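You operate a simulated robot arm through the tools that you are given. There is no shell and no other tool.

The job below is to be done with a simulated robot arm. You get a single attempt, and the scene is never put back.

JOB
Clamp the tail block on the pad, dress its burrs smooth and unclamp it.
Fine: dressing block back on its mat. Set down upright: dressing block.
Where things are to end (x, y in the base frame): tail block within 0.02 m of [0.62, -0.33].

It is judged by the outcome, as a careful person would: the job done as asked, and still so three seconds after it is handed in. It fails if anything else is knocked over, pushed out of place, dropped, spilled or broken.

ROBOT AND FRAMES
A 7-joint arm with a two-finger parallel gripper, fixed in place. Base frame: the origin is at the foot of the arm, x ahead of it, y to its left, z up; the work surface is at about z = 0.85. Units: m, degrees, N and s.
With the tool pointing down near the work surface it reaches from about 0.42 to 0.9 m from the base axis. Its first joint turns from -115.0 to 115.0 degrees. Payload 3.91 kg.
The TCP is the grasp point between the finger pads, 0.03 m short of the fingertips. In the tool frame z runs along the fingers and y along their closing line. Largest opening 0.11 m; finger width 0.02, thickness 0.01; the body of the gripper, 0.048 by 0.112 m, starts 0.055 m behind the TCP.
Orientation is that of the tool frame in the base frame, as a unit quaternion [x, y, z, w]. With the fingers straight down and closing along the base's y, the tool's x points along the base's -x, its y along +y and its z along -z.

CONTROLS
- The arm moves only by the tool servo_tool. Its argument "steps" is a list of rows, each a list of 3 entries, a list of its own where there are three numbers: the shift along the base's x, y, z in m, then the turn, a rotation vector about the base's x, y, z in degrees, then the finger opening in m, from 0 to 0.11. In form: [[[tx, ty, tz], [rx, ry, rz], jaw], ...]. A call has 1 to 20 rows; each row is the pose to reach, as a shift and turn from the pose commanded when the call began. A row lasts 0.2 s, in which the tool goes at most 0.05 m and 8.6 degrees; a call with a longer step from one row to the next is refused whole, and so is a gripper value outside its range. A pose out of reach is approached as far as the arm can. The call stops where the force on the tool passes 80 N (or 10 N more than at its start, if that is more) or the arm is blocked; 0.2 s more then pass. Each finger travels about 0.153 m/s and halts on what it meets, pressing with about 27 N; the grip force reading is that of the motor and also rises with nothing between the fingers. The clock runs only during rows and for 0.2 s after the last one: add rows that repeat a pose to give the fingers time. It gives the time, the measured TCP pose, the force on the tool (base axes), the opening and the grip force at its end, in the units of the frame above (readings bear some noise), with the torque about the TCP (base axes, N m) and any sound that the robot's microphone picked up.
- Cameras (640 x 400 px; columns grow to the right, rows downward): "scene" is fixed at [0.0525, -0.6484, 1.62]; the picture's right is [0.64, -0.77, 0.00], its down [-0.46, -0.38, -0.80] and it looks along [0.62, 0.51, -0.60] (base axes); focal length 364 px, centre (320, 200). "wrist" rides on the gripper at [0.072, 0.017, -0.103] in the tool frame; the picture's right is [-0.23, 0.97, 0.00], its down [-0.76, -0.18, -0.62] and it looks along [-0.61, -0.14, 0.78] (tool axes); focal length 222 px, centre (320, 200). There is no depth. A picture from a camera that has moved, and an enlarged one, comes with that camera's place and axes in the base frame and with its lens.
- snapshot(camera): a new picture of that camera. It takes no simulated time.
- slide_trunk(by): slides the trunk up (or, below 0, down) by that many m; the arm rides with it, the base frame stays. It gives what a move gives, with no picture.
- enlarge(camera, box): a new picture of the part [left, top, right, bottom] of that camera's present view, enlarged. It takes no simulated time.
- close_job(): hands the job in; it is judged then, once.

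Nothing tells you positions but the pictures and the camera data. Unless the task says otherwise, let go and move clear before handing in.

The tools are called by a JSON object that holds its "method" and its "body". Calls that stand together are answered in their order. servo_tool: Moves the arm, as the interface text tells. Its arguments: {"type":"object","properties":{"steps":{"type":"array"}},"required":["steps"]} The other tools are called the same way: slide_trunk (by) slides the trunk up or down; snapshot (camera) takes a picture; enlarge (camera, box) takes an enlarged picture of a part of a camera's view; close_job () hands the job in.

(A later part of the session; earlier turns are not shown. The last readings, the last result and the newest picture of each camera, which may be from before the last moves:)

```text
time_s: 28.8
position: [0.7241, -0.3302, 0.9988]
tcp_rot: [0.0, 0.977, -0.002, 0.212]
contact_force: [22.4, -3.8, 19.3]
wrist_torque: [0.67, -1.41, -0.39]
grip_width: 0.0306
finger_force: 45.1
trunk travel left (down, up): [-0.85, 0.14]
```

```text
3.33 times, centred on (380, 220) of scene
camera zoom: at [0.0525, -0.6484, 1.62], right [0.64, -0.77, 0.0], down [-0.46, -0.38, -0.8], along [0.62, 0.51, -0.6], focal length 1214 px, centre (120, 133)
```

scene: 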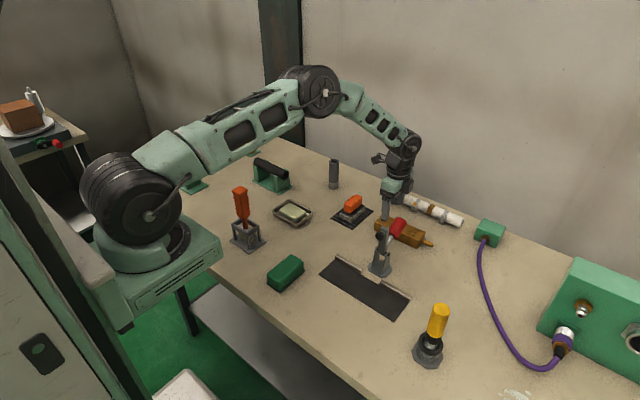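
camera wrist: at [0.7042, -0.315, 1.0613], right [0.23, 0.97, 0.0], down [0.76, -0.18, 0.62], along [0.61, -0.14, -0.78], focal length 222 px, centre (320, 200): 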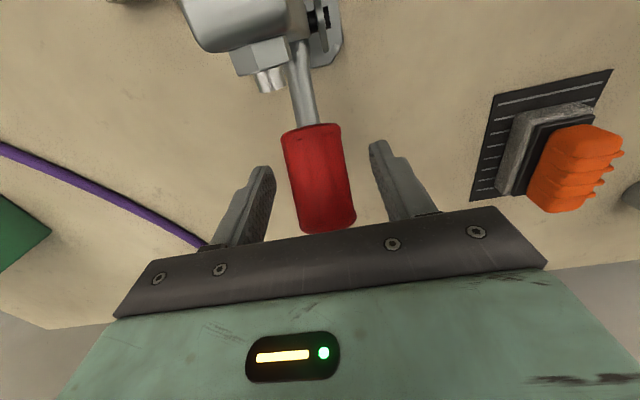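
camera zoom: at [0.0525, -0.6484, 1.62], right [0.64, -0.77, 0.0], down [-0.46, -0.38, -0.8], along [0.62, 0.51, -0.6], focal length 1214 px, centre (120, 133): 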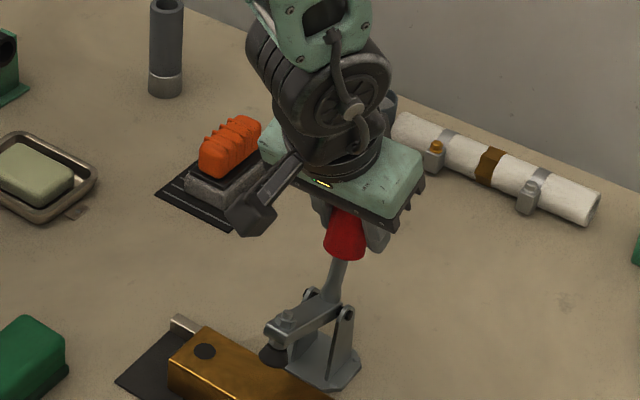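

{"method": "servo_tool", "body": {"steps": [[[-0.005, 0, 0.003], [0, -3, 0], 0.015], [[-0.01, 0, 0.004], [0, -6, 0], 0.015], [[-0.015, 0, 0.004], [0, -9, 0], 0.015], [[-0.015, 0, 0.004], [0, -9, 0], 0.015]]}}

{"method": "enlarge", "body": {"camera": "scene", "box": [320, 160, 440, 280]}}

{"method": "snapshot", "body": {"camera": "wrist"}}

```text
time_s: 29.8
position: [0.7076, -0.3295, 1.0021]
tcp_rot: [0.0, 0.959, -0.001, 0.283]
contact_force: [19.1, -3.9, 0.7]
wrist_torque: [-0.08, -1.64, 0.01]
grip_width: 0.0305
finger_force: 45.5
trunk travel left (down, up): [-0.85, 0.14]
```

```text
3.33 times, centred on (380, 220) of scene
camera zoom: at [0.0525, -0.6484, 1.62], right [0.64, -0.77, 0.0], down [-0.46, -0.38, -0.8], along [0.62, 0.51, -0.6], focal length 1214 px, centre (120, 133)
```

zoom: 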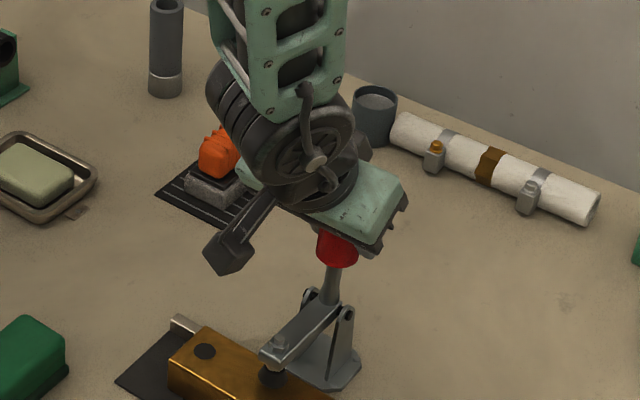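

```text
taken
camera wrist: at [0.5904, -0.314, 1.0482], right [0.19, 0.97, 0.12], down [0.3, -0.18, 0.94], along [0.94, -0.14, -0.32], focal length 222 px, centre (320, 200)
```

wrist: 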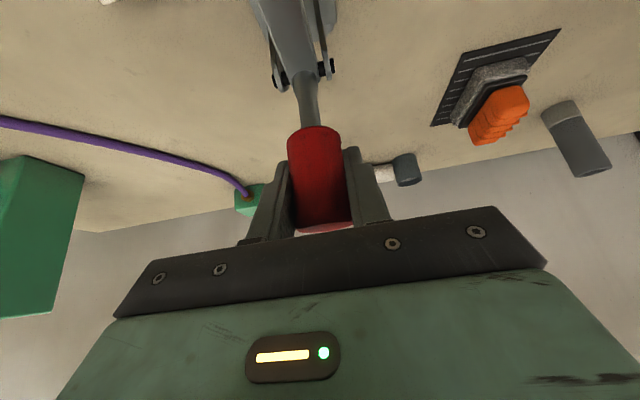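

The bar is nearly horizontal over the block with the handle upright. I'll continue in small steps until the clamp seats.

{"method": "servo_tool", "body": {"steps": [[[-0.004, 0, 0.0], [0, -2, 0], 0.015], [[-0.008, 0, -0.0005], [0, -4, 0], 0.015], [[-0.008, 0, -0.0005], [0, -4, 0], 0.015]]}}

{"method": "enlarge", "body": {"camera": "scene", "box": [340, 220, 420, 300]}}

```text
time_s: 30.6
position: [0.7019, -0.3305, 1.0019]
tcp_rot: [0.0, 0.948, -0.001, 0.318]
contact_force: [30.2, -4.9, 6.2]
wrist_torque: [0.33, 1.0, 0.14]
grip_width: 0.0308
finger_force: 45.6
trunk travel left (down, up): [-0.85, 0.14]
```

```text
5.00 times, centred on (380, 260) of scene
camera zoom: at [0.0525, -0.6484, 1.62], right [0.64, -0.77, 0.0], down [-0.46, -0.38, -0.8], along [0.62, 0.51, -0.6], focal length 1822 px, centre (20, -100)
```

zoom: 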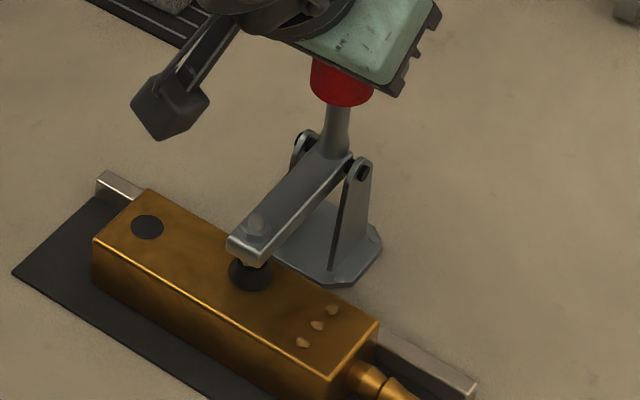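

The knob appears to touch the block and the resistance rose to 30 N. I'll push slightly further to see whether the toggle snaps over-centre.

{"method": "servo_tool", "body": {"steps": [[[-0.003, 0, 0.0], [0, 0, 0], 0.015], [[-0.006, 0, 0.0], [0, 0, 0], 0.015], [[-0.006, 0, 0.0], [0, 0, 0], 0.015]]}}

{"method": "enlarge", "body": {"camera": "scene", "box": [340, 220, 420, 300]}}

```text
time_s: 31.4
position: [0.7008, -0.3304, 1.0019]
tcp_rot: [-0.001, 0.947, -0.001, 0.322]
contact_force: [64.4, -0.3, -14.0]
wrist_torque: [0.5, 0.01, 0.04]
grip_width: 0.0308
finger_force: 44.7
trunk travel left (down, up): [-0.85, 0.14]
```

```text
5.00 times, centred on (380, 260) of scene
camera zoom: at [0.0525, -0.6484, 1.62], right [0.64, -0.77, 0.0], down [-0.46, -0.38, -0.8], along [0.62, 0.51, -0.6], focal length 1822 px, centre (20, -100)
```

zoom: 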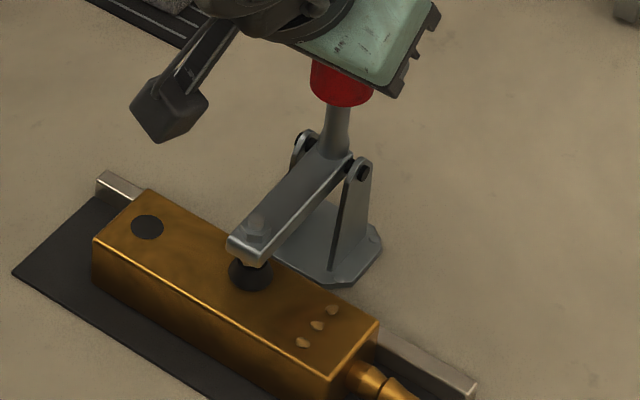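

The handle hits a hard stop: 64 N and no further motion, with the knob down on the block. I'll relieve the push, then open the fingers and see whether the clamp holds.

{"method": "servo_tool", "body": {"steps": [[[0.004, 0, 0.0], [0, 0, 0], 0.015], [[0.0085, 0, 0.0], [0, 0, 0], 0.015], [[0.0085, 0, 0.0], [0, 0, 0], 0.015]]}}

{"method": "enlarge", "body": {"camera": "scene", "box": [340, 220, 420, 300]}}

```text
time_s: 32.2
position: [0.7014, -0.3311, 1.0023]
tcp_rot: [0.001, 0.948, -0.001, 0.318]
contact_force: [20.1, 0.5, 12.8]
wrist_torque: [0.13, -0.7, 0.16]
grip_width: 0.0307
finger_force: 44.6
trunk travel left (down, up): [-0.85, 0.14]
```

```text
5.00 times, centred on (380, 260) of scene
camera zoom: at [0.0525, -0.6484, 1.62], right [0.64, -0.77, 0.0], down [-0.46, -0.38, -0.8], along [0.62, 0.51, -0.6], focal length 1822 px, centre (20, -100)
```

zoom: 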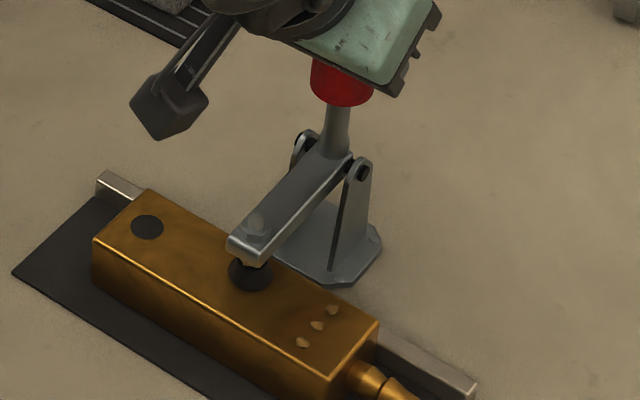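

{"method": "servo_tool", "body": {"steps": [[[0, 0, 0.0], [0, 0, 0], 0.04], [[0, 0, 0.0], [0, 0, 0], 0.065], [[0, 0, 0.0], [0, 0, 0], 0.065]]}}

{"method": "enlarge", "body": {"camera": "scene", "box": [340, 200, 440, 300]}}

```text
time_s: 33.0
position: [0.7, -0.3302, 1.0009]
tcp_rot: [0.001, 0.948, 0.0, 0.317]
contact_force: [0.8, 0.2, 0.2]
wrist_torque: [-0.01, -0.01, 0.03]
grip_width: 0.0648
finger_force: 0.2
trunk travel left (down, up): [-0.85, 0.14]
```

```text
4.00 times, centred on (390, 250) of scene
camera zoom: at [0.0525, -0.6484, 1.62], right [0.64, -0.77, 0.0], down [-0.46, -0.38, -0.8], along [0.62, 0.51, -0.6], focal length 1457 px, centre (40, 0)
```

zoom: 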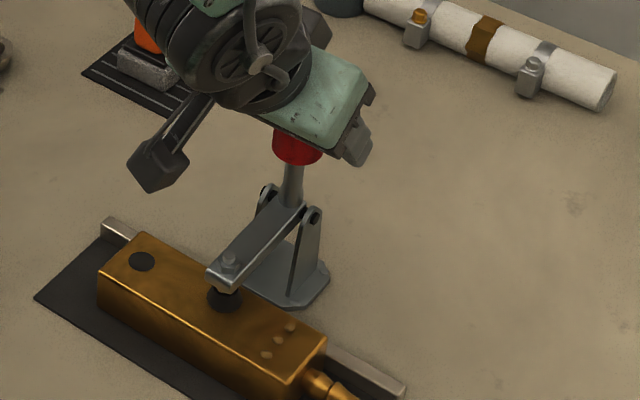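

The clamp stays closed with the knob on the block. I'll back the gripper off along its axis, level it and move above the dressing block.

{"method": "servo_tool", "body": {"steps": [[[-0.021, 0, 0.028], [0, 0, 0], 0.065], [[-0.042, 0, 0.056], [0, 0, 0], 0.065], [[-0.063, 0, 0.084], [0, 0, 0], 0.065], [[-0.063, 0.02, 0.12], [0, 8, 0], 0.065], [[-0.04, 0.045, 0.14], [0, 16, 0], 0.065], [[-0.01, 0.07, 0.14], [0, 24, 0], 0.065], [[0.02, 0.1, 0.14], [0, 32, 0], 0.065], [[0.05, 0.13, 0.13], [0, 37, 0], 0.065], [[0.08, 0.16, 0.11], [0, 37, 0], 0.065], [[0.11, 0.19, 0.09], [0, 37, 0], 0.065], [[0.13, 0.2035, 0.075], [0, 37, 0], 0.065], [[0.13, 0.2035, 0.075], [0, 37, 0], 0.065]]}}

{"method": "snapshot", "body": {"camera": "wrist"}}

{"method": "enlarge", "body": {"camera": "scene", "box": [300, 150, 460, 310]}}

```text
time_s: 35.6
position: [0.8313, -0.1249, 1.0766]
tcp_rot: [0.0, 1.0, 0.0, 0.0]
contact_force: [-0.4, 0.6, 1.0]
wrist_torque: [0.03, 0.0, 0.0]
grip_width: 0.0649
finger_force: 0.1
trunk travel left (down, up): [-0.85, 0.14]
```

```text
taken
camera wrist: at [0.7593, -0.1082, 1.1791], right [0.23, 0.97, 0.0], down [0.76, -0.18, 0.62], along [0.61, -0.14, -0.78], focal length 222 px, centre (320, 200)
```

wrist: 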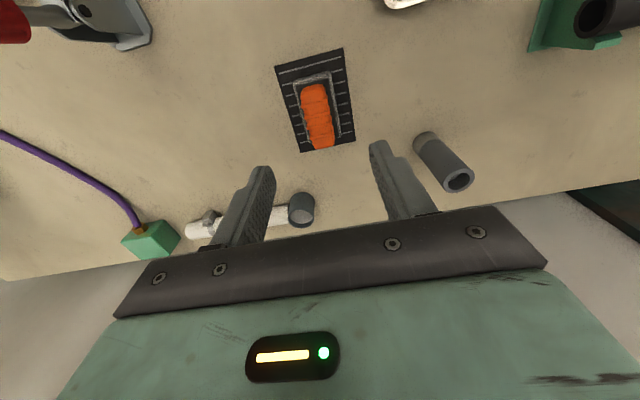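

```text
2.50 times, centred on (380, 230) of scene
camera zoom: at [0.0525, -0.6484, 1.62], right [0.64, -0.77, 0.0], down [-0.46, -0.38, -0.8], along [0.62, 0.51, -0.6], focal length 911 px, centre (170, 125)
```

zoom: 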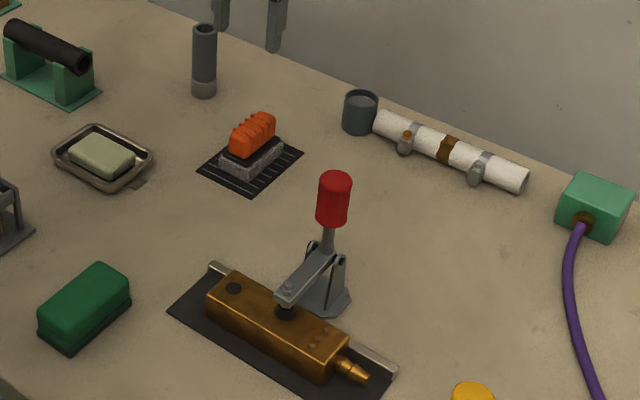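

{"method": "enlarge", "body": {"camera": "wrist", "box": [250, 30, 380, 170]}}

{"method": "enlarge", "body": {"camera": "scene", "box": [340, 210, 440, 310]}}

```text
2.86 times, centred on (315, 100) of wrist
camera zoom: at [0.7593, -0.1082, 1.1791], right [0.23, 0.97, 0.0], down [0.76, -0.18, 0.62], along [0.61, -0.14, -0.78], focal length 635 px, centre (334, 486)
```

zoom: 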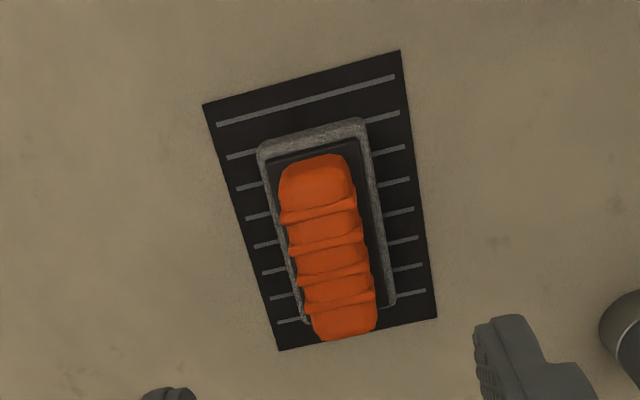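

```text
4.00 times, centred on (390, 260) of scene
camera zoom: at [0.0525, -0.6484, 1.62], right [0.64, -0.77, 0.0], down [-0.46, -0.38, -0.8], along [0.62, 0.51, -0.6], focal length 1457 px, centre (40, -40)
```

zoom: 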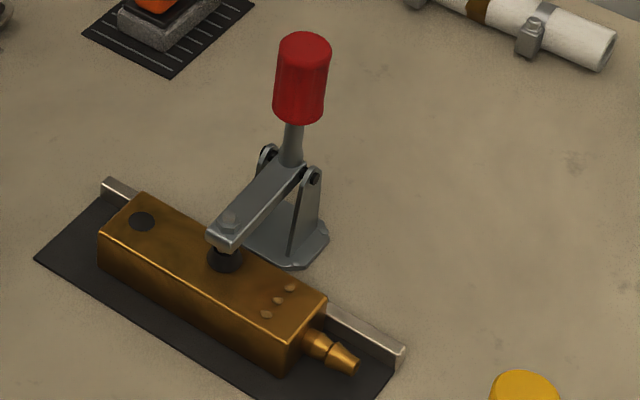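

The dressing stone sits centred on its mat at about (0.852, -0.130), with its handle along x. I'll descend over the handle and stop just above the stone's backing plate.

{"method": "servo_tool", "body": {"steps": [[[0.01, -0.0042, -0.03], [0, 0, 0], 0.065], [[0.021, -0.0042, -0.07], [0, 0, 0], 0.065], [[0.021, -0.0042, -0.11], [0, 0, 0], 0.065], [[0.021, -0.0042, -0.14], [0, 0, 0], 0.065], [[0.021, -0.0042, -0.16], [0, 0, 0], 0.065], [[0.021, -0.0042, -0.16], [0, 0, 0], 0.065]]}}

{"method": "snapshot", "body": {"camera": "wrist"}}

{"method": "enlarge", "body": {"camera": "scene", "box": [310, 160, 410, 250]}}

```text
time_s: 37.0
position: [0.8527, -0.1288, 0.9172]
tcp_rot: [0.0, 1.0, 0.0, 0.0]
contact_force: [0.8, -0.7, 0.7]
wrist_torque: [0.0, -0.04, 0.01]
grip_width: 0.0653
finger_force: 0.1
trunk travel left (down, up): [-0.85, 0.14]
```

```text
taken
camera wrist: at [0.7804, -0.1131, 1.0198], right [0.23, 0.97, 0.0], down [0.76, -0.18, 0.62], along [0.61, -0.14, -0.78], focal length 222 px, centre (320, 200)
```

wrist: 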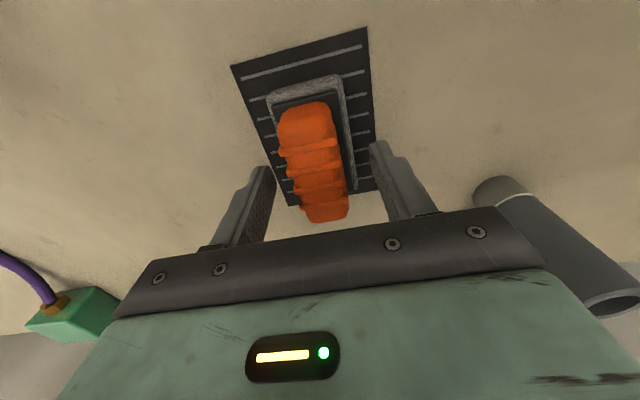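

```text
4.44 times, centred on (360, 205) of scene
camera zoom: at [0.0525, -0.6484, 1.62], right [0.64, -0.77, 0.0], down [-0.46, -0.38, -0.8], along [0.62, 0.51, -0.6], focal length 1619 px, centre (142, 178)
```

zoom: 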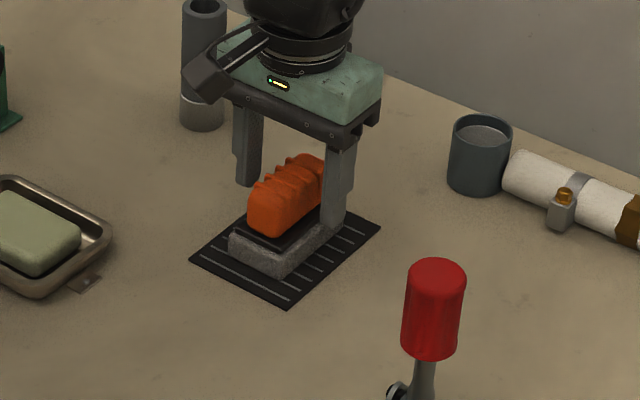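

{"method": "servo_tool", "body": {"steps": [[[0, 0, -0.005], [0, 0, 0], 0.05], [[0, 0, -0.009], [0, 0, 0], 0.045], [[0, 0, -0.009], [0, 0, 0], 0.03], [[0, 0, -0.009], [0, 0, 0], 0.015], [[0, 0, -0.009], [0, 0, 0], 0.015]]}}

{"method": "enlarge", "body": {"camera": "scene", "box": [310, 160, 410, 250]}}

```text
time_s: 38.2
position: [0.8529, -0.1305, 0.9077]
tcp_rot: [0.0, 1.0, 0.0, 0.001]
contact_force: [0.3, -0.7, 8.0]
wrist_torque: [-0.11, 0.35, 0.04]
grip_width: 0.0415
finger_force: 26.9
trunk travel left (down, up): [-0.85, 0.14]
```

```text
4.44 times, centred on (360, 205) of scene
camera zoom: at [0.0525, -0.6484, 1.62], right [0.64, -0.77, 0.0], down [-0.46, -0.38, -0.8], along [0.62, 0.51, -0.6], focal length 1619 px, centre (142, 178)
```

zoom: 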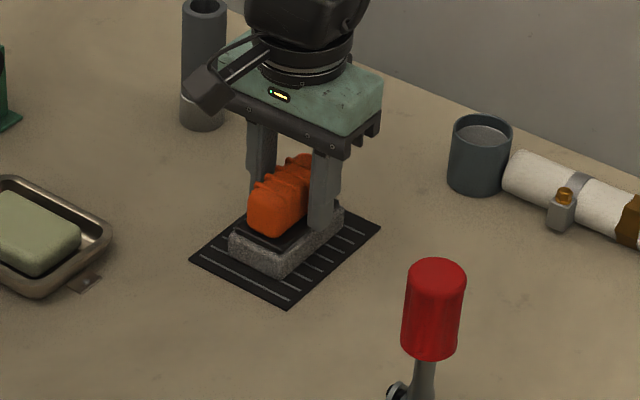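

The opening stopped at 0.0415 m, wider than I estimated for the handle. I'll check whether the fingertips are catching the dark backing plate.

{"method": "enlarge", "body": {"camera": "wrist", "box": [220, 60, 420, 250]}}

{"method": "enlarge", "body": {"camera": "scene", "box": [335, 180, 385, 230]}}

```text
2.11 times, centred on (320, 155) of wrist
camera zoom: at [0.7806, -0.1141, 1.0107], right [0.23, 0.97, 0.0], down [0.76, -0.18, 0.62], along [0.61, -0.14, -0.78], focal length 468 px, centre (320, 295)
```

zoom: 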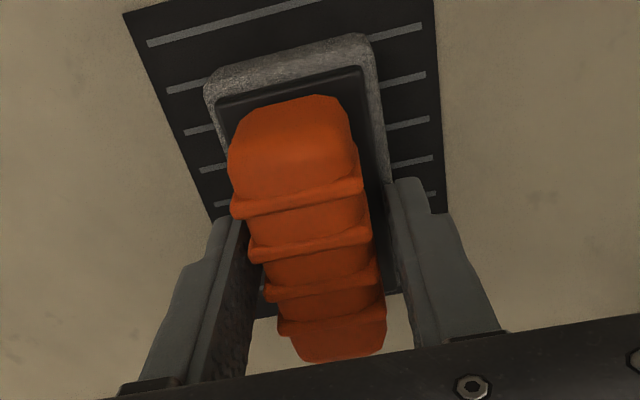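

```text
8.00 times, centred on (360, 205) of scene
camera zoom: at [0.0525, -0.6484, 1.62], right [0.64, -0.77, 0.0], down [-0.46, -0.38, -0.8], along [0.62, 0.51, -0.6], focal length 2915 px, centre (0, 160)
```

zoom: 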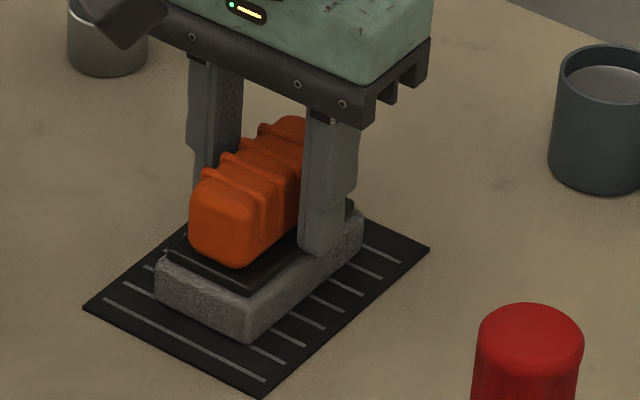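

The fingertips have closed on the backing plate's edges rather than the handle. I'll open, rise about 9 mm and close on the orange handle itself.

{"method": "servo_tool", "body": {"steps": [[[0, 0, 0.0], [0, 0, 0], 0.05], [[0, 0, 0.004], [0, 0, 0], 0.055], [[0, 0, 0.009], [0, 0, 0], 0.055], [[0, 0, 0.009], [0, 0, 0], 0.035], [[0, 0, 0.009], [0, 0, 0], 0.015], [[0, 0, 0.009], [0, 0, 0], 0.015], [[0, 0, 0.009], [0, 0, 0], 0.015]]}}

{"method": "enlarge", "body": {"camera": "scene", "box": [335, 180, 385, 230]}}

{"method": "enlarge", "body": {"camera": "wrist", "box": [220, 60, 420, 250]}}

```text
time_s: 39.8
position: [0.8525, -0.1302, 0.917]
tcp_rot: [0.0, 1.0, 0.001, 0.0]
contact_force: [-0.3, 0.1, -0.4]
wrist_torque: [0.02, -0.04, -0.04]
grip_width: 0.0297
finger_force: 27.2
trunk travel left (down, up): [-0.85, 0.14]
```

```text
8.00 times, centred on (360, 205) of scene
camera zoom: at [0.0525, -0.6484, 1.62], right [0.64, -0.77, 0.0], down [-0.46, -0.38, -0.8], along [0.62, 0.51, -0.6], focal length 2915 px, centre (0, 160)
```

zoom: 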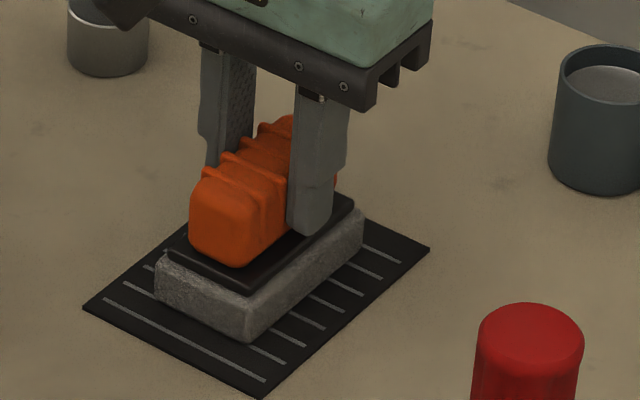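

```text
2.11 times, centred on (320, 155) of wrist
camera zoom: at [0.7808, -0.114, 1.0189], right [0.23, 0.97, 0.0], down [0.76, -0.18, 0.62], along [0.61, -0.14, -0.78], focal length 468 px, centre (320, 295)
```

zoom: 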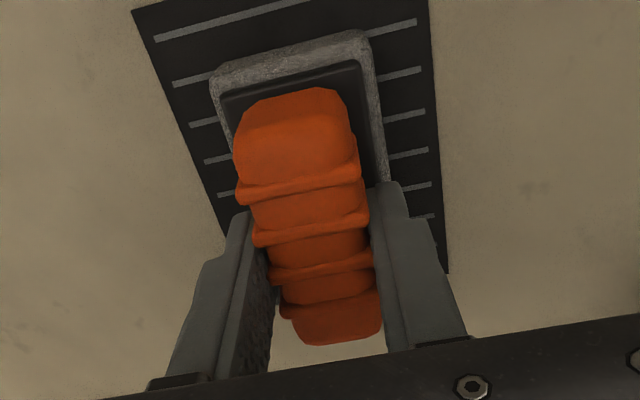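

The handle is now gripped at 0.030 m, with the grasp point at z ≈ 0.917 while the stone sits on its mat. I'll lift it straight up, check it, and then carry it clear of the clamp handle.

{"method": "servo_tool", "body": {"steps": [[[0, 0, 0.01], [0, 0, 0], 0.015], [[0, 0, 0.03], [0, 0, 0], 0.015], [[0, 0, 0.06], [0, 0, 0], 0.015], [[0, 0, 0.1], [0, 0, 0], 0.015], [[0, 0, 0.14], [0, 0, 0], 0.015], [[0, 0, 0.18], [0, 0, 0], 0.015], [[0, 0, 0.18], [0, 0, 0], 0.015]]}}

{"method": "snapshot", "body": {"camera": "wrist"}}

{"method": "enlarge", "body": {"camera": "scene", "box": [310, 100, 430, 220]}}

```text
time_s: 41.4
position: [0.8509, -0.1312, 1.0971]
tcp_rot: [-0.001, 1.0, 0.0, -0.001]
contact_force: [-0.8, 0.1, -2.1]
wrist_torque: [0.0, 0.01, 0.01]
grip_width: 0.0299
finger_force: 26.8
trunk travel left (down, up): [-0.85, 0.14]
```

```text
taken
camera wrist: at [0.7793, -0.1149, 1.1981], right [0.23, 0.97, 0.0], down [0.76, -0.18, 0.62], along [0.61, -0.14, -0.78], focal length 222 px, centre (320, 200)
```

wrist: 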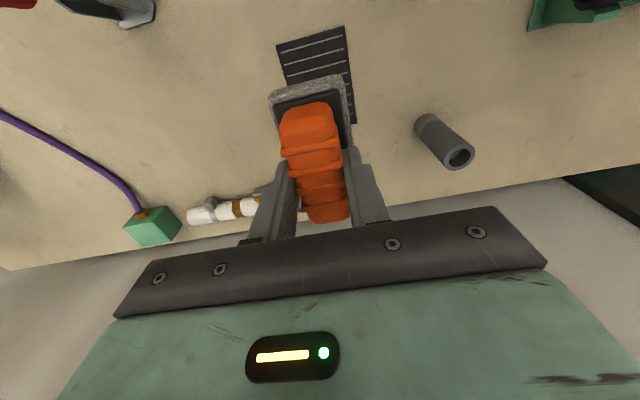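

```text
3.33 times, centred on (370, 160) of scene
camera zoom: at [0.0525, -0.6484, 1.62], right [0.64, -0.77, 0.0], down [-0.46, -0.38, -0.8], along [0.62, 0.51, -0.6], focal length 1214 px, centre (153, 333)
```

zoom: 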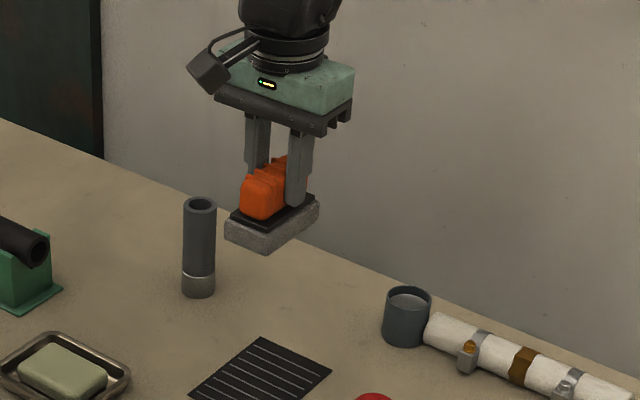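

The stone is held level and its mat stayed put. I'll carry it first towards -x and then -y, well clear of the clamp handle, and hover over the burrs.

{"method": "servo_tool", "body": {"steps": [[[-0.035, 0, 0], [0, 0, 0], 0.015], [[-0.075, 0, 0], [0, 0, 0], 0.015], [[-0.115, 0, 0], [0, 0, 0], 0.015], [[-0.155, 0, 0], [0, 0, 0], 0.015], [[-0.195, -0.01, 0], [0, 0, 0], 0.015], [[-0.22, -0.04, 0], [0, 0, 0], 0.015], [[-0.231, -0.08, 0], [0, 0, 0], 0.015], [[-0.231, -0.12, 0], [0, 0, 0], 0.015], [[-0.231, -0.16, 0], [0, 0, 0], 0.015], [[-0.231, -0.2, 0], [0, 0, 0], 0.015], [[-0.231, -0.235, 0], [0, 0, 0], 0.015], [[-0.231, -0.251, -0.01], [0, 0, 0], 0.015], [[-0.231, -0.251, -0.05], [0, 0, 0], 0.015], [[-0.231, -0.251, -0.09], [0, 0, 0], 0.015], [[-0.231, -0.251, -0.12], [0, 0, 0], 0.015], [[-0.231, -0.251, -0.12], [0, 0, 0], 0.015]]}}

{"method": "snapshot", "body": {"camera": "wrist"}}

{"method": "enlarge", "body": {"camera": "scene", "box": [320, 190, 440, 310]}}

```text
time_s: 44.8
position: [0.6228, -0.3811, 0.977]
tcp_rot: [0.0, 1.0, 0.0, 0.0]
contact_force: [0.7, -0.3, -3.1]
wrist_torque: [0.0, 0.04, 0.01]
grip_width: 0.0298
finger_force: 26.5
trunk travel left (down, up): [-0.85, 0.14]
```

```text
taken
camera wrist: at [0.5509, -0.365, 1.078], right [0.23, 0.97, 0.0], down [0.76, -0.18, 0.62], along [0.61, -0.14, -0.78], focal length 222 px, centre (320, 200)
```

wrist: 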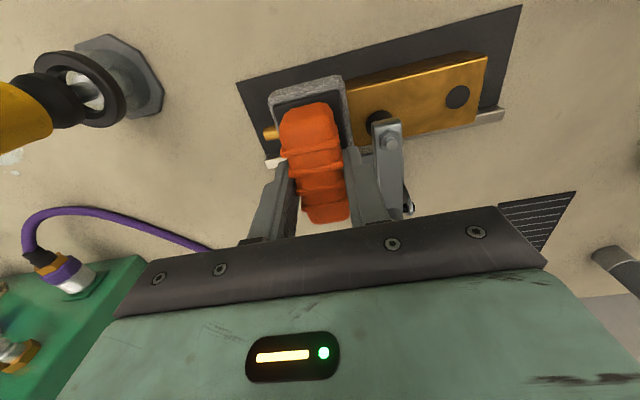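

```text
3.33 times, centred on (380, 250) of scene
camera zoom: at [0.0525, -0.6484, 1.62], right [0.64, -0.77, 0.0], down [-0.46, -0.38, -0.8], along [0.62, 0.51, -0.6], focal length 1214 px, centre (120, 33)
```

zoom: 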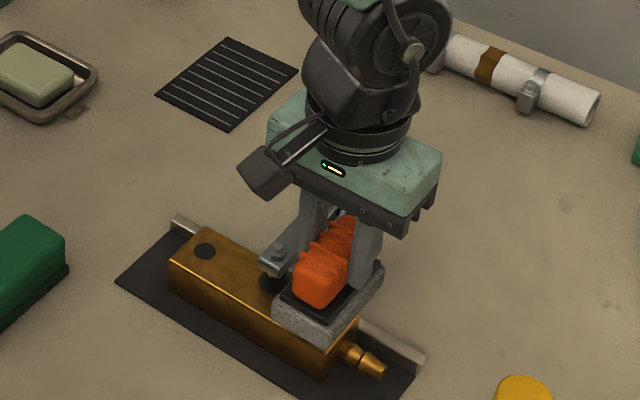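

The stone hovers over the burrs, clear of the clamp bar. I'll lower gently until it touches.

{"method": "servo_tool", "body": {"steps": [[[-0.001, 0, -0.008], [0, 0, 0], 0.015], [[-0.001, 0, -0.014], [0, 0, 0], 0.015], [[-0.001, 0, -0.018], [0, 0, 0], 0.015], [[-0.001, 0, -0.02], [0, 0, 0], 0.015], [[-0.001, 0, -0.02], [0, 0, 0], 0.015]]}}

```text
time_s: 46.0
position: [0.6205, -0.3808, 0.9571]
tcp_rot: [0.0, 1.0, 0.0, 0.0]
contact_force: [0.1, 0.0, -2.2]
wrist_torque: [-0.03, -0.01, -0.03]
grip_width: 0.03
finger_force: 27.1
trunk travel left (down, up): [-0.85, 0.14]
```

{"method": "servo_tool", "body": {"steps": [[[0, 0, -0.001], [0, 0, 0], 0.015], [[0, 0, -0.002], [0, 0, 0], 0.015], [[0, 0, -0.002], [0, 0, 0], 0.015]]}}

{"method": "enlarge", "body": {"camera": "scene", "box": [350, 230, 420, 300]}}

```text
time_s: 46.8
position: [0.621, -0.3803, 0.954]
tcp_rot: [0.001, 1.0, 0.0, 0.0]
contact_force: [-0.2, 0.0, -3.2]
wrist_torque: [0.0, 0.02, 0.03]
grip_width: 0.0298
finger_force: 27.0
trunk travel left (down, up): [-0.85, 0.14]
```

```text
5.71 times, centred on (385, 265) of scene
camera zoom: at [0.0525, -0.6484, 1.62], right [0.64, -0.77, 0.0], down [-0.46, -0.38, -0.8], along [0.62, 0.51, -0.6], focal length 2082 px, centre (-51, -171)
```

zoom: 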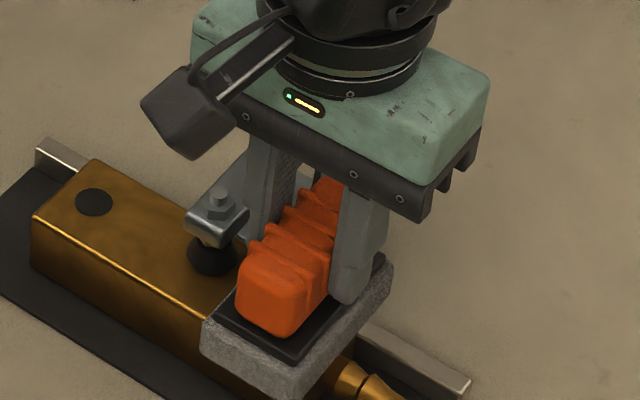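

{"method": "servo_tool", "body": {"steps": [[[0, 0, -0.001], [0, 0, 0], 0.015], [[0, 0, -0.002], [0, 0, 0], 0.015], [[0, 0, -0.002], [0, 0, 0], 0.015]]}}

```text
time_s: 47.6
position: [0.6192, -0.382, 0.9534]
tcp_rot: [0.001, 1.0, 0.0, 0.0]
contact_force: [0.2, -1.3, 2.6]
wrist_torque: [-0.01, 0.05, -0.02]
grip_width: 0.0296
finger_force: 27.3
trunk travel left (down, up): [-0.85, 0.14]
```

Contact has begun at TCP z ≈ 0.9535. I'll press about 1 mm further and make the first back-and-forth strokes along x.

{"method": "servo_tool", "body": {"steps": [[[0, 0, -0.001], [0, 0, 0], 0.015], [[0.008, 0, -0.001], [0, 0, 0], 0.015], [[0.016, 0, -0.001], [0, 0, 0], 0.015], [[0.008, 0, -0.001], [0, 0, 0], 0.015], [[0, 0, -0.001], [0, 0, 0], 0.015], [[-0.008, 0, -0.001], [0, 0, 0], 0.015], [[-0.016, 0, -0.001], [0, 0, 0], 0.015], [[-0.008, 0, -0.001], [0, 0, 0], 0.015], [[0, 0, -0.001], [0, 0, 0], 0.015]]}}

{"method": "enlarge", "body": {"camera": "scene", "box": [330, 220, 430, 320]}}

```text
time_s: 49.6
position: [0.6172, -0.3826, 0.9521]
tcp_rot: [0.001, 1.0, 0.0, -0.001]
contact_force: [-14.1, -0.1, 36.8]
wrist_torque: [0.0, 0.74, 0.03]
grip_width: 0.0296
finger_force: 26.9
trunk travel left (down, up): [-0.85, 0.14]
```

```text
4.00 times, centred on (380, 270) of scene
camera zoom: at [0.0525, -0.6484, 1.62], right [0.64, -0.77, 0.0], down [-0.46, -0.38, -0.8], along [0.62, 0.51, -0.6], focal length 1457 px, centre (80, -80)
```

zoom: 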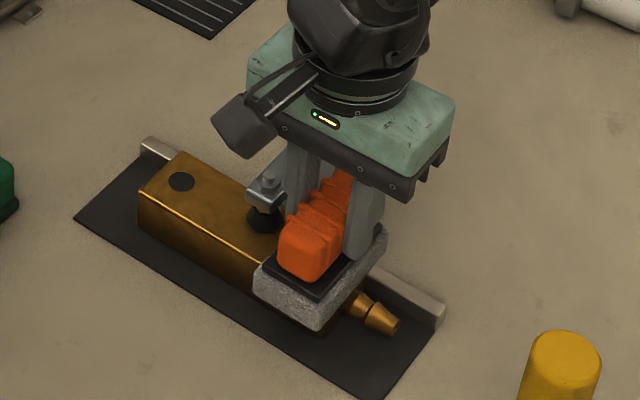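

Pressing at 37 N with 14 N of drag is more than needed, so I'll ease up slightly and do more strokes before inspecting.

{"method": "servo_tool", "body": {"steps": [[[0.008, 0, 0.0007], [0, 0, 0], 0.015], [[0.016, 0, 0.0007], [0, 0, 0], 0.015], [[0.008, 0, 0.0007], [0, 0, 0], 0.015], [[0, 0, 0.0007], [0, 0, 0], 0.015], [[-0.008, 0, 0.0007], [0, 0, 0], 0.015], [[-0.016, 0, 0.0007], [0, 0, 0], 0.015], [[-0.008, 0, 0.0007], [0, 0, 0], 0.015], [[0, 0, 0.0007], [0, 0, 0], 0.015], [[0.008, 0, 0.0007], [0, 0, 0], 0.015], [[0.016, 0, 0.0007], [0, 0, 0], 0.015], [[0.008, 0, 0.0007], [0, 0, 0], 0.015], [[0, 0, 0.0007], [0, 0, 0], 0.015]]}}

```text
time_s: 52.2
position: [0.6214, -0.3822, 0.9515]
tcp_rot: [0.0, 1.0, 0.0, -0.001]
contact_force: [-0.5, 0.1, -1.3]
wrist_torque: [0.0, 0.0, 0.0]
grip_width: 0.0299
finger_force: 26.8
trunk travel left (down, up): [-0.85, 0.14]
```

At this height there is no contact left, which suggests the burrs are wearing down. I'll lift and shift towards -x to inspect.

{"method": "servo_tool", "body": {"steps": [[[0, 0, 0.03], [0, 0, 0], 0.015], [[0, -0.01, 0.07], [0, 0, 0], 0.015], [[-0.02, -0.03, 0.1], [0, 0, 0], 0.015], [[-0.05, -0.06, 0.1], [0, 0, 0], 0.015], [[-0.08, -0.09, 0.1], [0, 0, 0], 0.015], [[-0.08, -0.09, 0.1], [0, 0, 0], 0.015]]}}

{"method": "enlarge", "body": {"camera": "scene", "box": [350, 230, 420, 300]}}

{"method": "snapshot", "body": {"camera": "wrist"}}

```text
time_s: 53.6
position: [0.5405, -0.4719, 1.0521]
tcp_rot: [0.0, 1.0, 0.001, 0.0]
contact_force: [-0.3, 0.5, -1.8]
wrist_torque: [0.01, -0.04, 0.0]
grip_width: 0.0297
finger_force: 27.2
trunk travel left (down, up): [-0.85, 0.14]
```

```text
5.71 times, centred on (385, 265) of scene
camera zoom: at [0.0525, -0.6484, 1.62], right [0.64, -0.77, 0.0], down [-0.46, -0.38, -0.8], along [0.62, 0.51, -0.6], focal length 2082 px, centre (-51, -171)
```

zoom: 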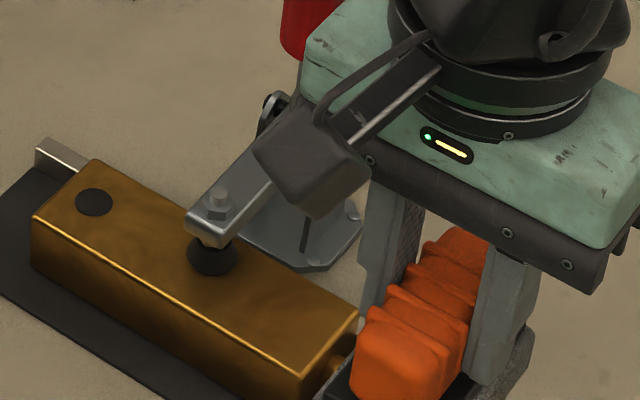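

```text
taken
camera wrist: at [0.4681, -0.4558, 1.1548], right [0.23, 0.97, 0.0], down [0.76, -0.18, 0.62], along [0.61, -0.14, -0.78], focal length 222 px, centre (320, 200)
```

wrist: 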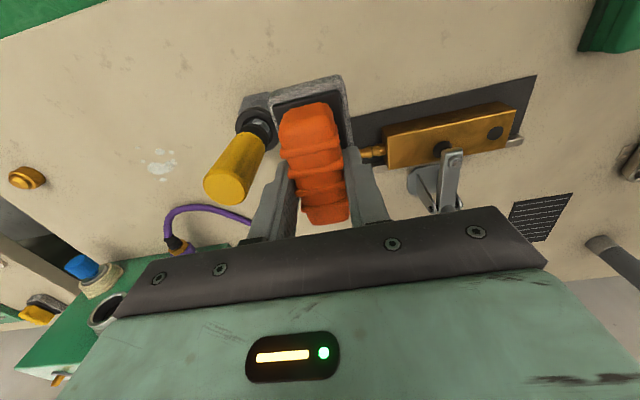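

{"method": "enlarge", "body": {"camera": "scene", "box": [365, 265, 400, 300]}}

{"method": "enlarge", "body": {"camera": "wrist", "box": [350, 90, 450, 190]}}

```text
11.43 times, centred on (382, 282) of scene
camera zoom: at [0.0525, -0.6484, 1.62], right [0.64, -0.77, 0.0], down [-0.46, -0.38, -0.8], along [0.62, 0.51, -0.6], focal length 4164 px, centre (-394, -743)
```

zoom: 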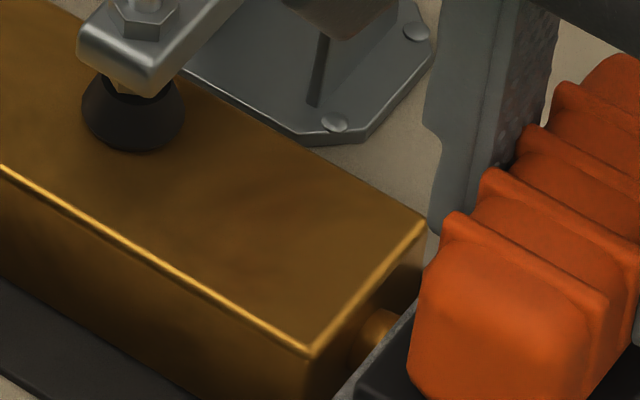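

```text
4.00 times, centred on (400, 140) of wrist
camera zoom: at [0.4681, -0.4558, 1.1548], right [0.23, 0.97, 0.0], down [0.76, -0.18, 0.62], along [0.61, -0.14, -0.78], focal length 888 px, centre (0, 440)
```

zoom: 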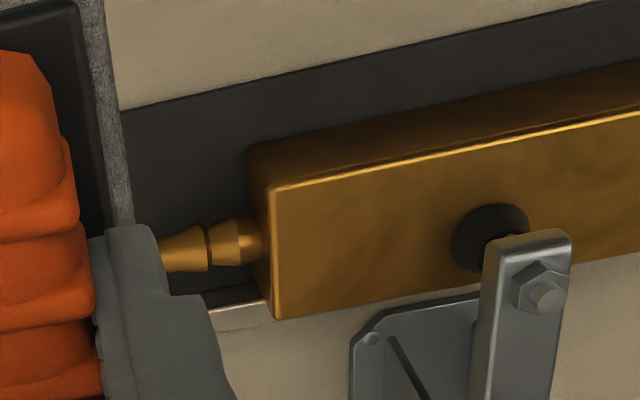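

The top face is smooth with no burrs visible, and the block hasn't moved. I'll carry the dressing block back the way it came and hover above its mat.

{"method": "servo_tool", "body": {"steps": [[[0, 0.03, 0.03], [0, 0, 0], 0.015], [[0, 0.06, 0.06], [0, 0, 0], 0.015], [[0, 0.1, 0.06], [0, 0, 0], 0.015], [[0, 0.14, 0.06], [0, 0, 0], 0.015], [[0, 0.18, 0.06], [0, 0, 0], 0.015], [[0, 0.22, 0.06], [0, 0, 0], 0.015], [[0.02, 0.255, 0.06], [0, 0, 0], 0.015], [[0.05, 0.285, 0.06], [0, 0, 0], 0.015], [[0.085, 0.31, 0.06], [0, 0, 0], 0.015], [[0.125, 0.33, 0.06], [0, 0, 0], 0.015], [[0.17, 0.341, 0.06], [0, 0, 0], 0.015], [[0.21, 0.341, 0.06], [0, 0, 0], 0.015], [[0.25, 0.341, 0.06], [0, 0, 0], 0.015], [[0.29, 0.341, 0.06], [0, 0, 0], 0.015], [[0.312, 0.341, 0.06], [0, 0, 0], 0.015], [[0.312, 0.341, 0.03], [0, 0, 0], 0.015], [[0.312, 0.341, 0.0], [0, 0, 0], 0.015], [[0.312, 0.341, -0.04], [0, 0, 0], 0.015], [[0.312, 0.341, -0.08], [0, 0, 0], 0.015], [[0.312, 0.341, -0.08], [0, 0, 0], 0.015]]}}

{"method": "snapshot", "body": {"camera": "wrist"}}

{"method": "enlarge", "body": {"camera": "scene", "box": [300, 150, 460, 310]}}

```text
time_s: 57.8
position: [0.8542, -0.1307, 0.9721]
tcp_rot: [0.0, 1.0, 0.0, 0.0]
contact_force: [0.0, -0.4, -1.7]
wrist_torque: [0.03, -0.01, 0.0]
grip_width: 0.0296
finger_force: 27.2
trunk travel left (down, up): [-0.85, 0.14]
```

```text
taken
camera wrist: at [0.7822, -0.1139, 1.0749], right [0.23, 0.97, 0.0], down [0.76, -0.18, 0.62], along [0.61, -0.14, -0.78], focal length 222 px, centre (320, 200)
```

wrist: 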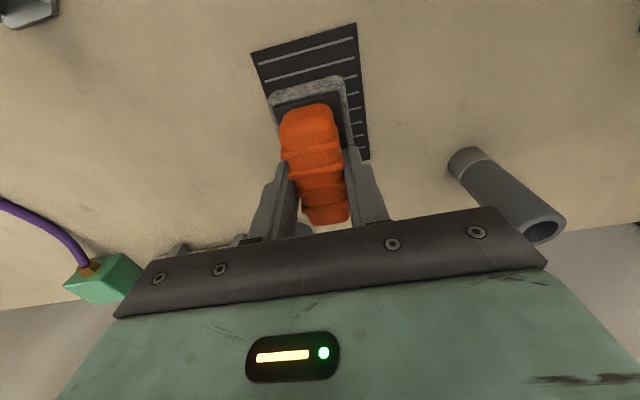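

```text
2.50 times, centred on (380, 230) of scene
camera zoom: at [0.0525, -0.6484, 1.62], right [0.64, -0.77, 0.0], down [-0.46, -0.38, -0.8], along [0.62, 0.51, -0.6], focal length 911 px, centre (170, 125)
```

zoom: 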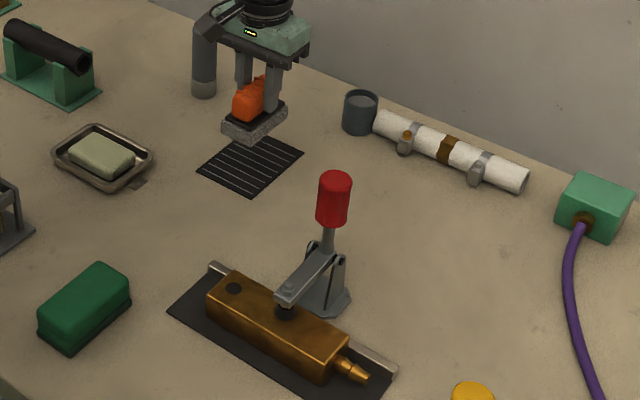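

The stone is directly above its mat. I'll lower it gently to the height it was picked from.

{"method": "servo_tool", "body": {"steps": [[[0, 0, -0.02], [0, 0, 0], 0.015], [[0, 0, -0.04], [0, 0, 0], 0.015], [[0, 0, -0.05], [0, 0, 0], 0.015], [[0, 0, -0.054], [0, 0, 0], 0.015], [[0, 0, -0.055], [0, 0, 0], 0.015], [[0, 0, -0.055], [0, 0, 0], 0.015]]}}

```text
time_s: 59.2
position: [0.8508, -0.1303, 0.9169]
tcp_rot: [0.001, 1.0, 0.0, 0.0]
contact_force: [-0.1, 0.5, -2.2]
wrist_torque: [-0.01, 0.03, 0.01]
grip_width: 0.0294
finger_force: 27.3
trunk travel left (down, up): [-0.85, 0.14]
```

{"method": "servo_tool", "body": {"steps": [[[0, 0, -0.0005], [0, 0, 0], 0.015], [[0, 0, -0.001], [0, 0, 0], 0.015], [[0, 0, -0.001], [0, 0, 0], 0.015]]}}

```text
time_s: 60.0
position: [0.8527, -0.1316, 0.9163]
tcp_rot: [0.0, 1.0, 0.0, 0.0]
contact_force: [-0.2, -0.1, -2.4]
wrist_torque: [0.0, 0.0, 0.05]
grip_width: 0.0302
finger_force: 26.5
trunk travel left (down, up): [-0.85, 0.14]
```

{"method": "servo_tool", "body": {"steps": [[[0, 0, -0.0005], [0, 0, 0], 0.015], [[0, 0, -0.001], [0, 0, 0], 0.015], [[0, 0, -0.001], [0, 0, 0], 0.015]]}}

```text
time_s: 60.8
position: [0.8529, -0.1308, 0.9153]
tcp_rot: [0.0, 1.0, 0.0, 0.0]
contact_force: [-0.4, 0.9, -1.9]
wrist_torque: [-0.02, 0.0, -0.01]
grip_width: 0.0298
finger_force: 26.7
trunk travel left (down, up): [-0.85, 0.14]
```

{"method": "servo_tool", "body": {"steps": [[[0, 0, -0.0005], [0, 0, 0], 0.015], [[0, 0, -0.001], [0, 0, 0], 0.015], [[0, 0, -0.001], [0, 0, 0], 0.015]]}}

{"method": "enlarge", "body": {"camera": "scene", "box": [335, 180, 385, 230]}}

```text
time_s: 61.6
position: [0.8528, -0.1314, 0.9154]
tcp_rot: [0.0, 1.0, 0.0, 0.0]
contact_force: [-2.3, 0.0, 7.0]
wrist_torque: [-0.02, 0.23, 0.01]
grip_width: 0.0299
finger_force: 27.1
trunk travel left (down, up): [-0.85, 0.14]
```

```text
8.00 times, centred on (360, 205) of scene
camera zoom: at [0.0525, -0.6484, 1.62], right [0.64, -0.77, 0.0], down [-0.46, -0.38, -0.8], along [0.62, 0.51, -0.6], focal length 2915 px, centre (0, 160)
```

zoom: 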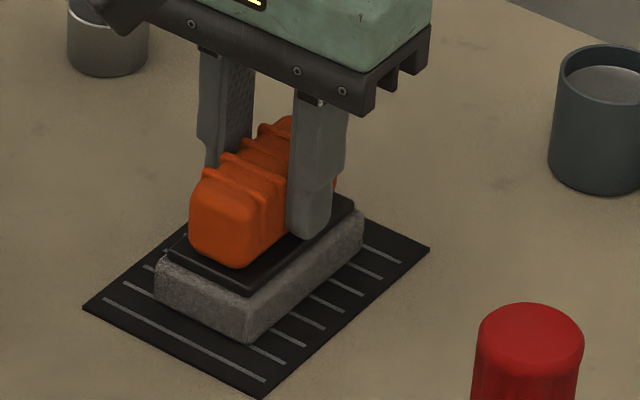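

The stone touched down on its mat at its original place, with contact now reading 7 N upward. I'll open the fingers and rise clear.

{"method": "servo_tool", "body": {"steps": [[[0, 0, 0.0005], [0, 0, 0], 0.03], [[0, 0, 0.001], [0, 0, 0], 0.05], [[0, 0, 0.001], [0, 0, 0], 0.065], [[0, 0, 0.03], [0, 0, 0], 0.065], [[0, 0, 0.07], [0, 0, 0], 0.065], [[0, 0, 0.11], [0, 0, 0], 0.065], [[0, 0, 0.15], [0, 0, 0], 0.065], [[0, 0, 0.2], [0, 0, 0], 0.065], [[0, 0, 0.2], [0, 0, 0], 0.065]]}}

{"method": "snapshot", "body": {"camera": "wrist"}}

{"method": "enlarge", "body": {"camera": "scene", "box": [300, 150, 460, 310]}}

```text
time_s: 63.6
position: [0.8523, -0.1311, 1.1144]
tcp_rot: [0.0, 1.0, -0.001, 0.0]
contact_force: [-0.8, 0.4, 0.3]
wrist_torque: [0.01, -0.02, 0.02]
grip_width: 0.0652
finger_force: 0.1
trunk travel left (down, up): [-0.85, 0.14]
```

```text
taken
camera wrist: at [0.7796, -0.1148, 1.2183], right [0.23, 0.97, 0.0], down [0.76, -0.18, 0.62], along [0.61, -0.14, -0.78], focal length 222 px, centre (320, 200)
```

wrist: 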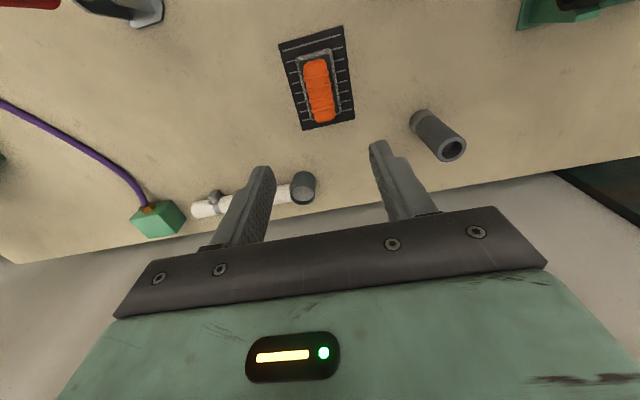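

```text
2.50 times, centred on (380, 230) of scene
camera zoom: at [0.0525, -0.6484, 1.62], right [0.64, -0.77, 0.0], down [-0.46, -0.38, -0.8], along [0.62, 0.51, -0.6], focal length 911 px, centre (170, 125)
```

zoom: 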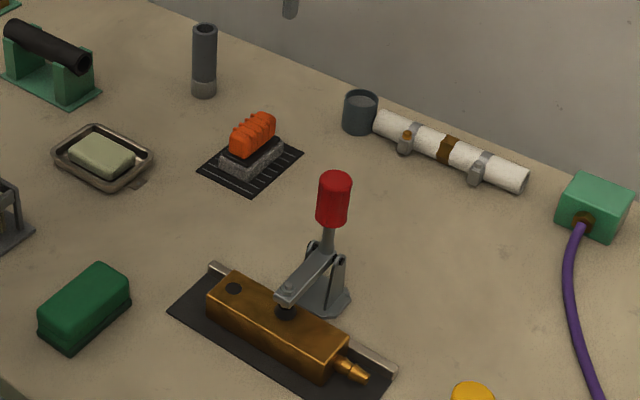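

{"method": "enlarge", "body": {"camera": "scene", "box": [355, 255, 405, 305]}}

{"method": "enlarge", "body": {"camera": "scene", "box": [330, 185, 380, 235]}}

{"method": "enlarge", "body": {"camera": "scene", "box": [340, 210, 420, 290]}}

```text
8.00 times, centred on (380, 280) of scene
camera zoom: at [0.0525, -0.6484, 1.62], right [0.64, -0.77, 0.0], down [-0.46, -0.38, -0.8], along [0.62, 0.51, -0.6], focal length 2915 px, centre (-160, -440)
```

zoom: 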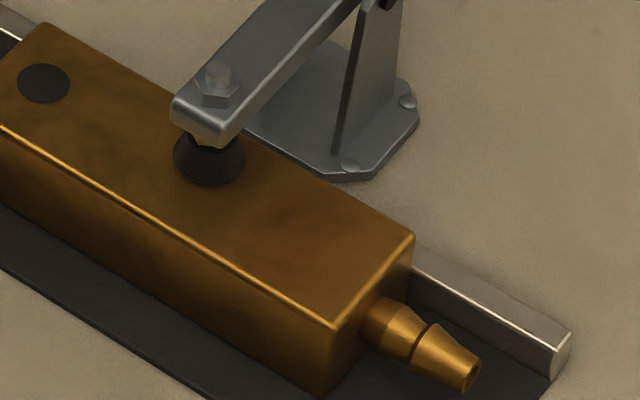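

```text
8.00 times, centred on (355, 210) of scene
camera zoom: at [0.0525, -0.6484, 1.62], right [0.64, -0.77, 0.0], down [-0.46, -0.38, -0.8], along [0.62, 0.51, -0.6], focal length 2915 px, centre (40, 120)
```

zoom: 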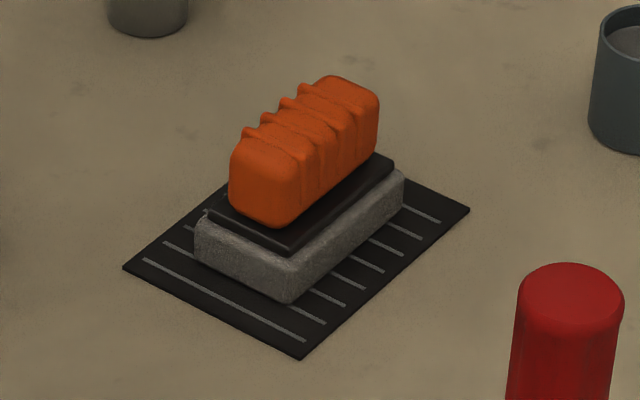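

```text
5.00 times, centred on (380, 250) of scene
camera zoom: at [0.0525, -0.6484, 1.62], right [0.64, -0.77, 0.0], down [-0.46, -0.38, -0.8], along [0.62, 0.51, -0.6], focal length 1822 px, centre (20, -50)
```

zoom: 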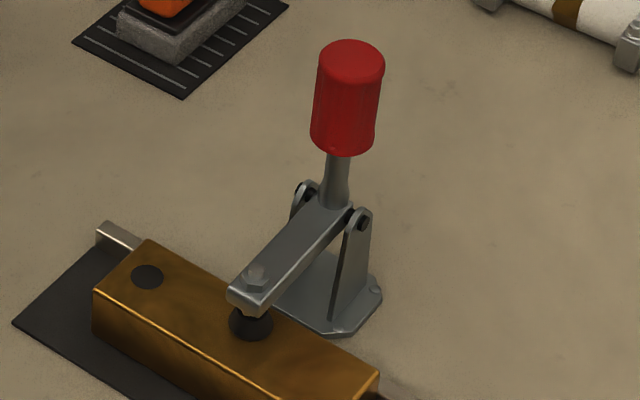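

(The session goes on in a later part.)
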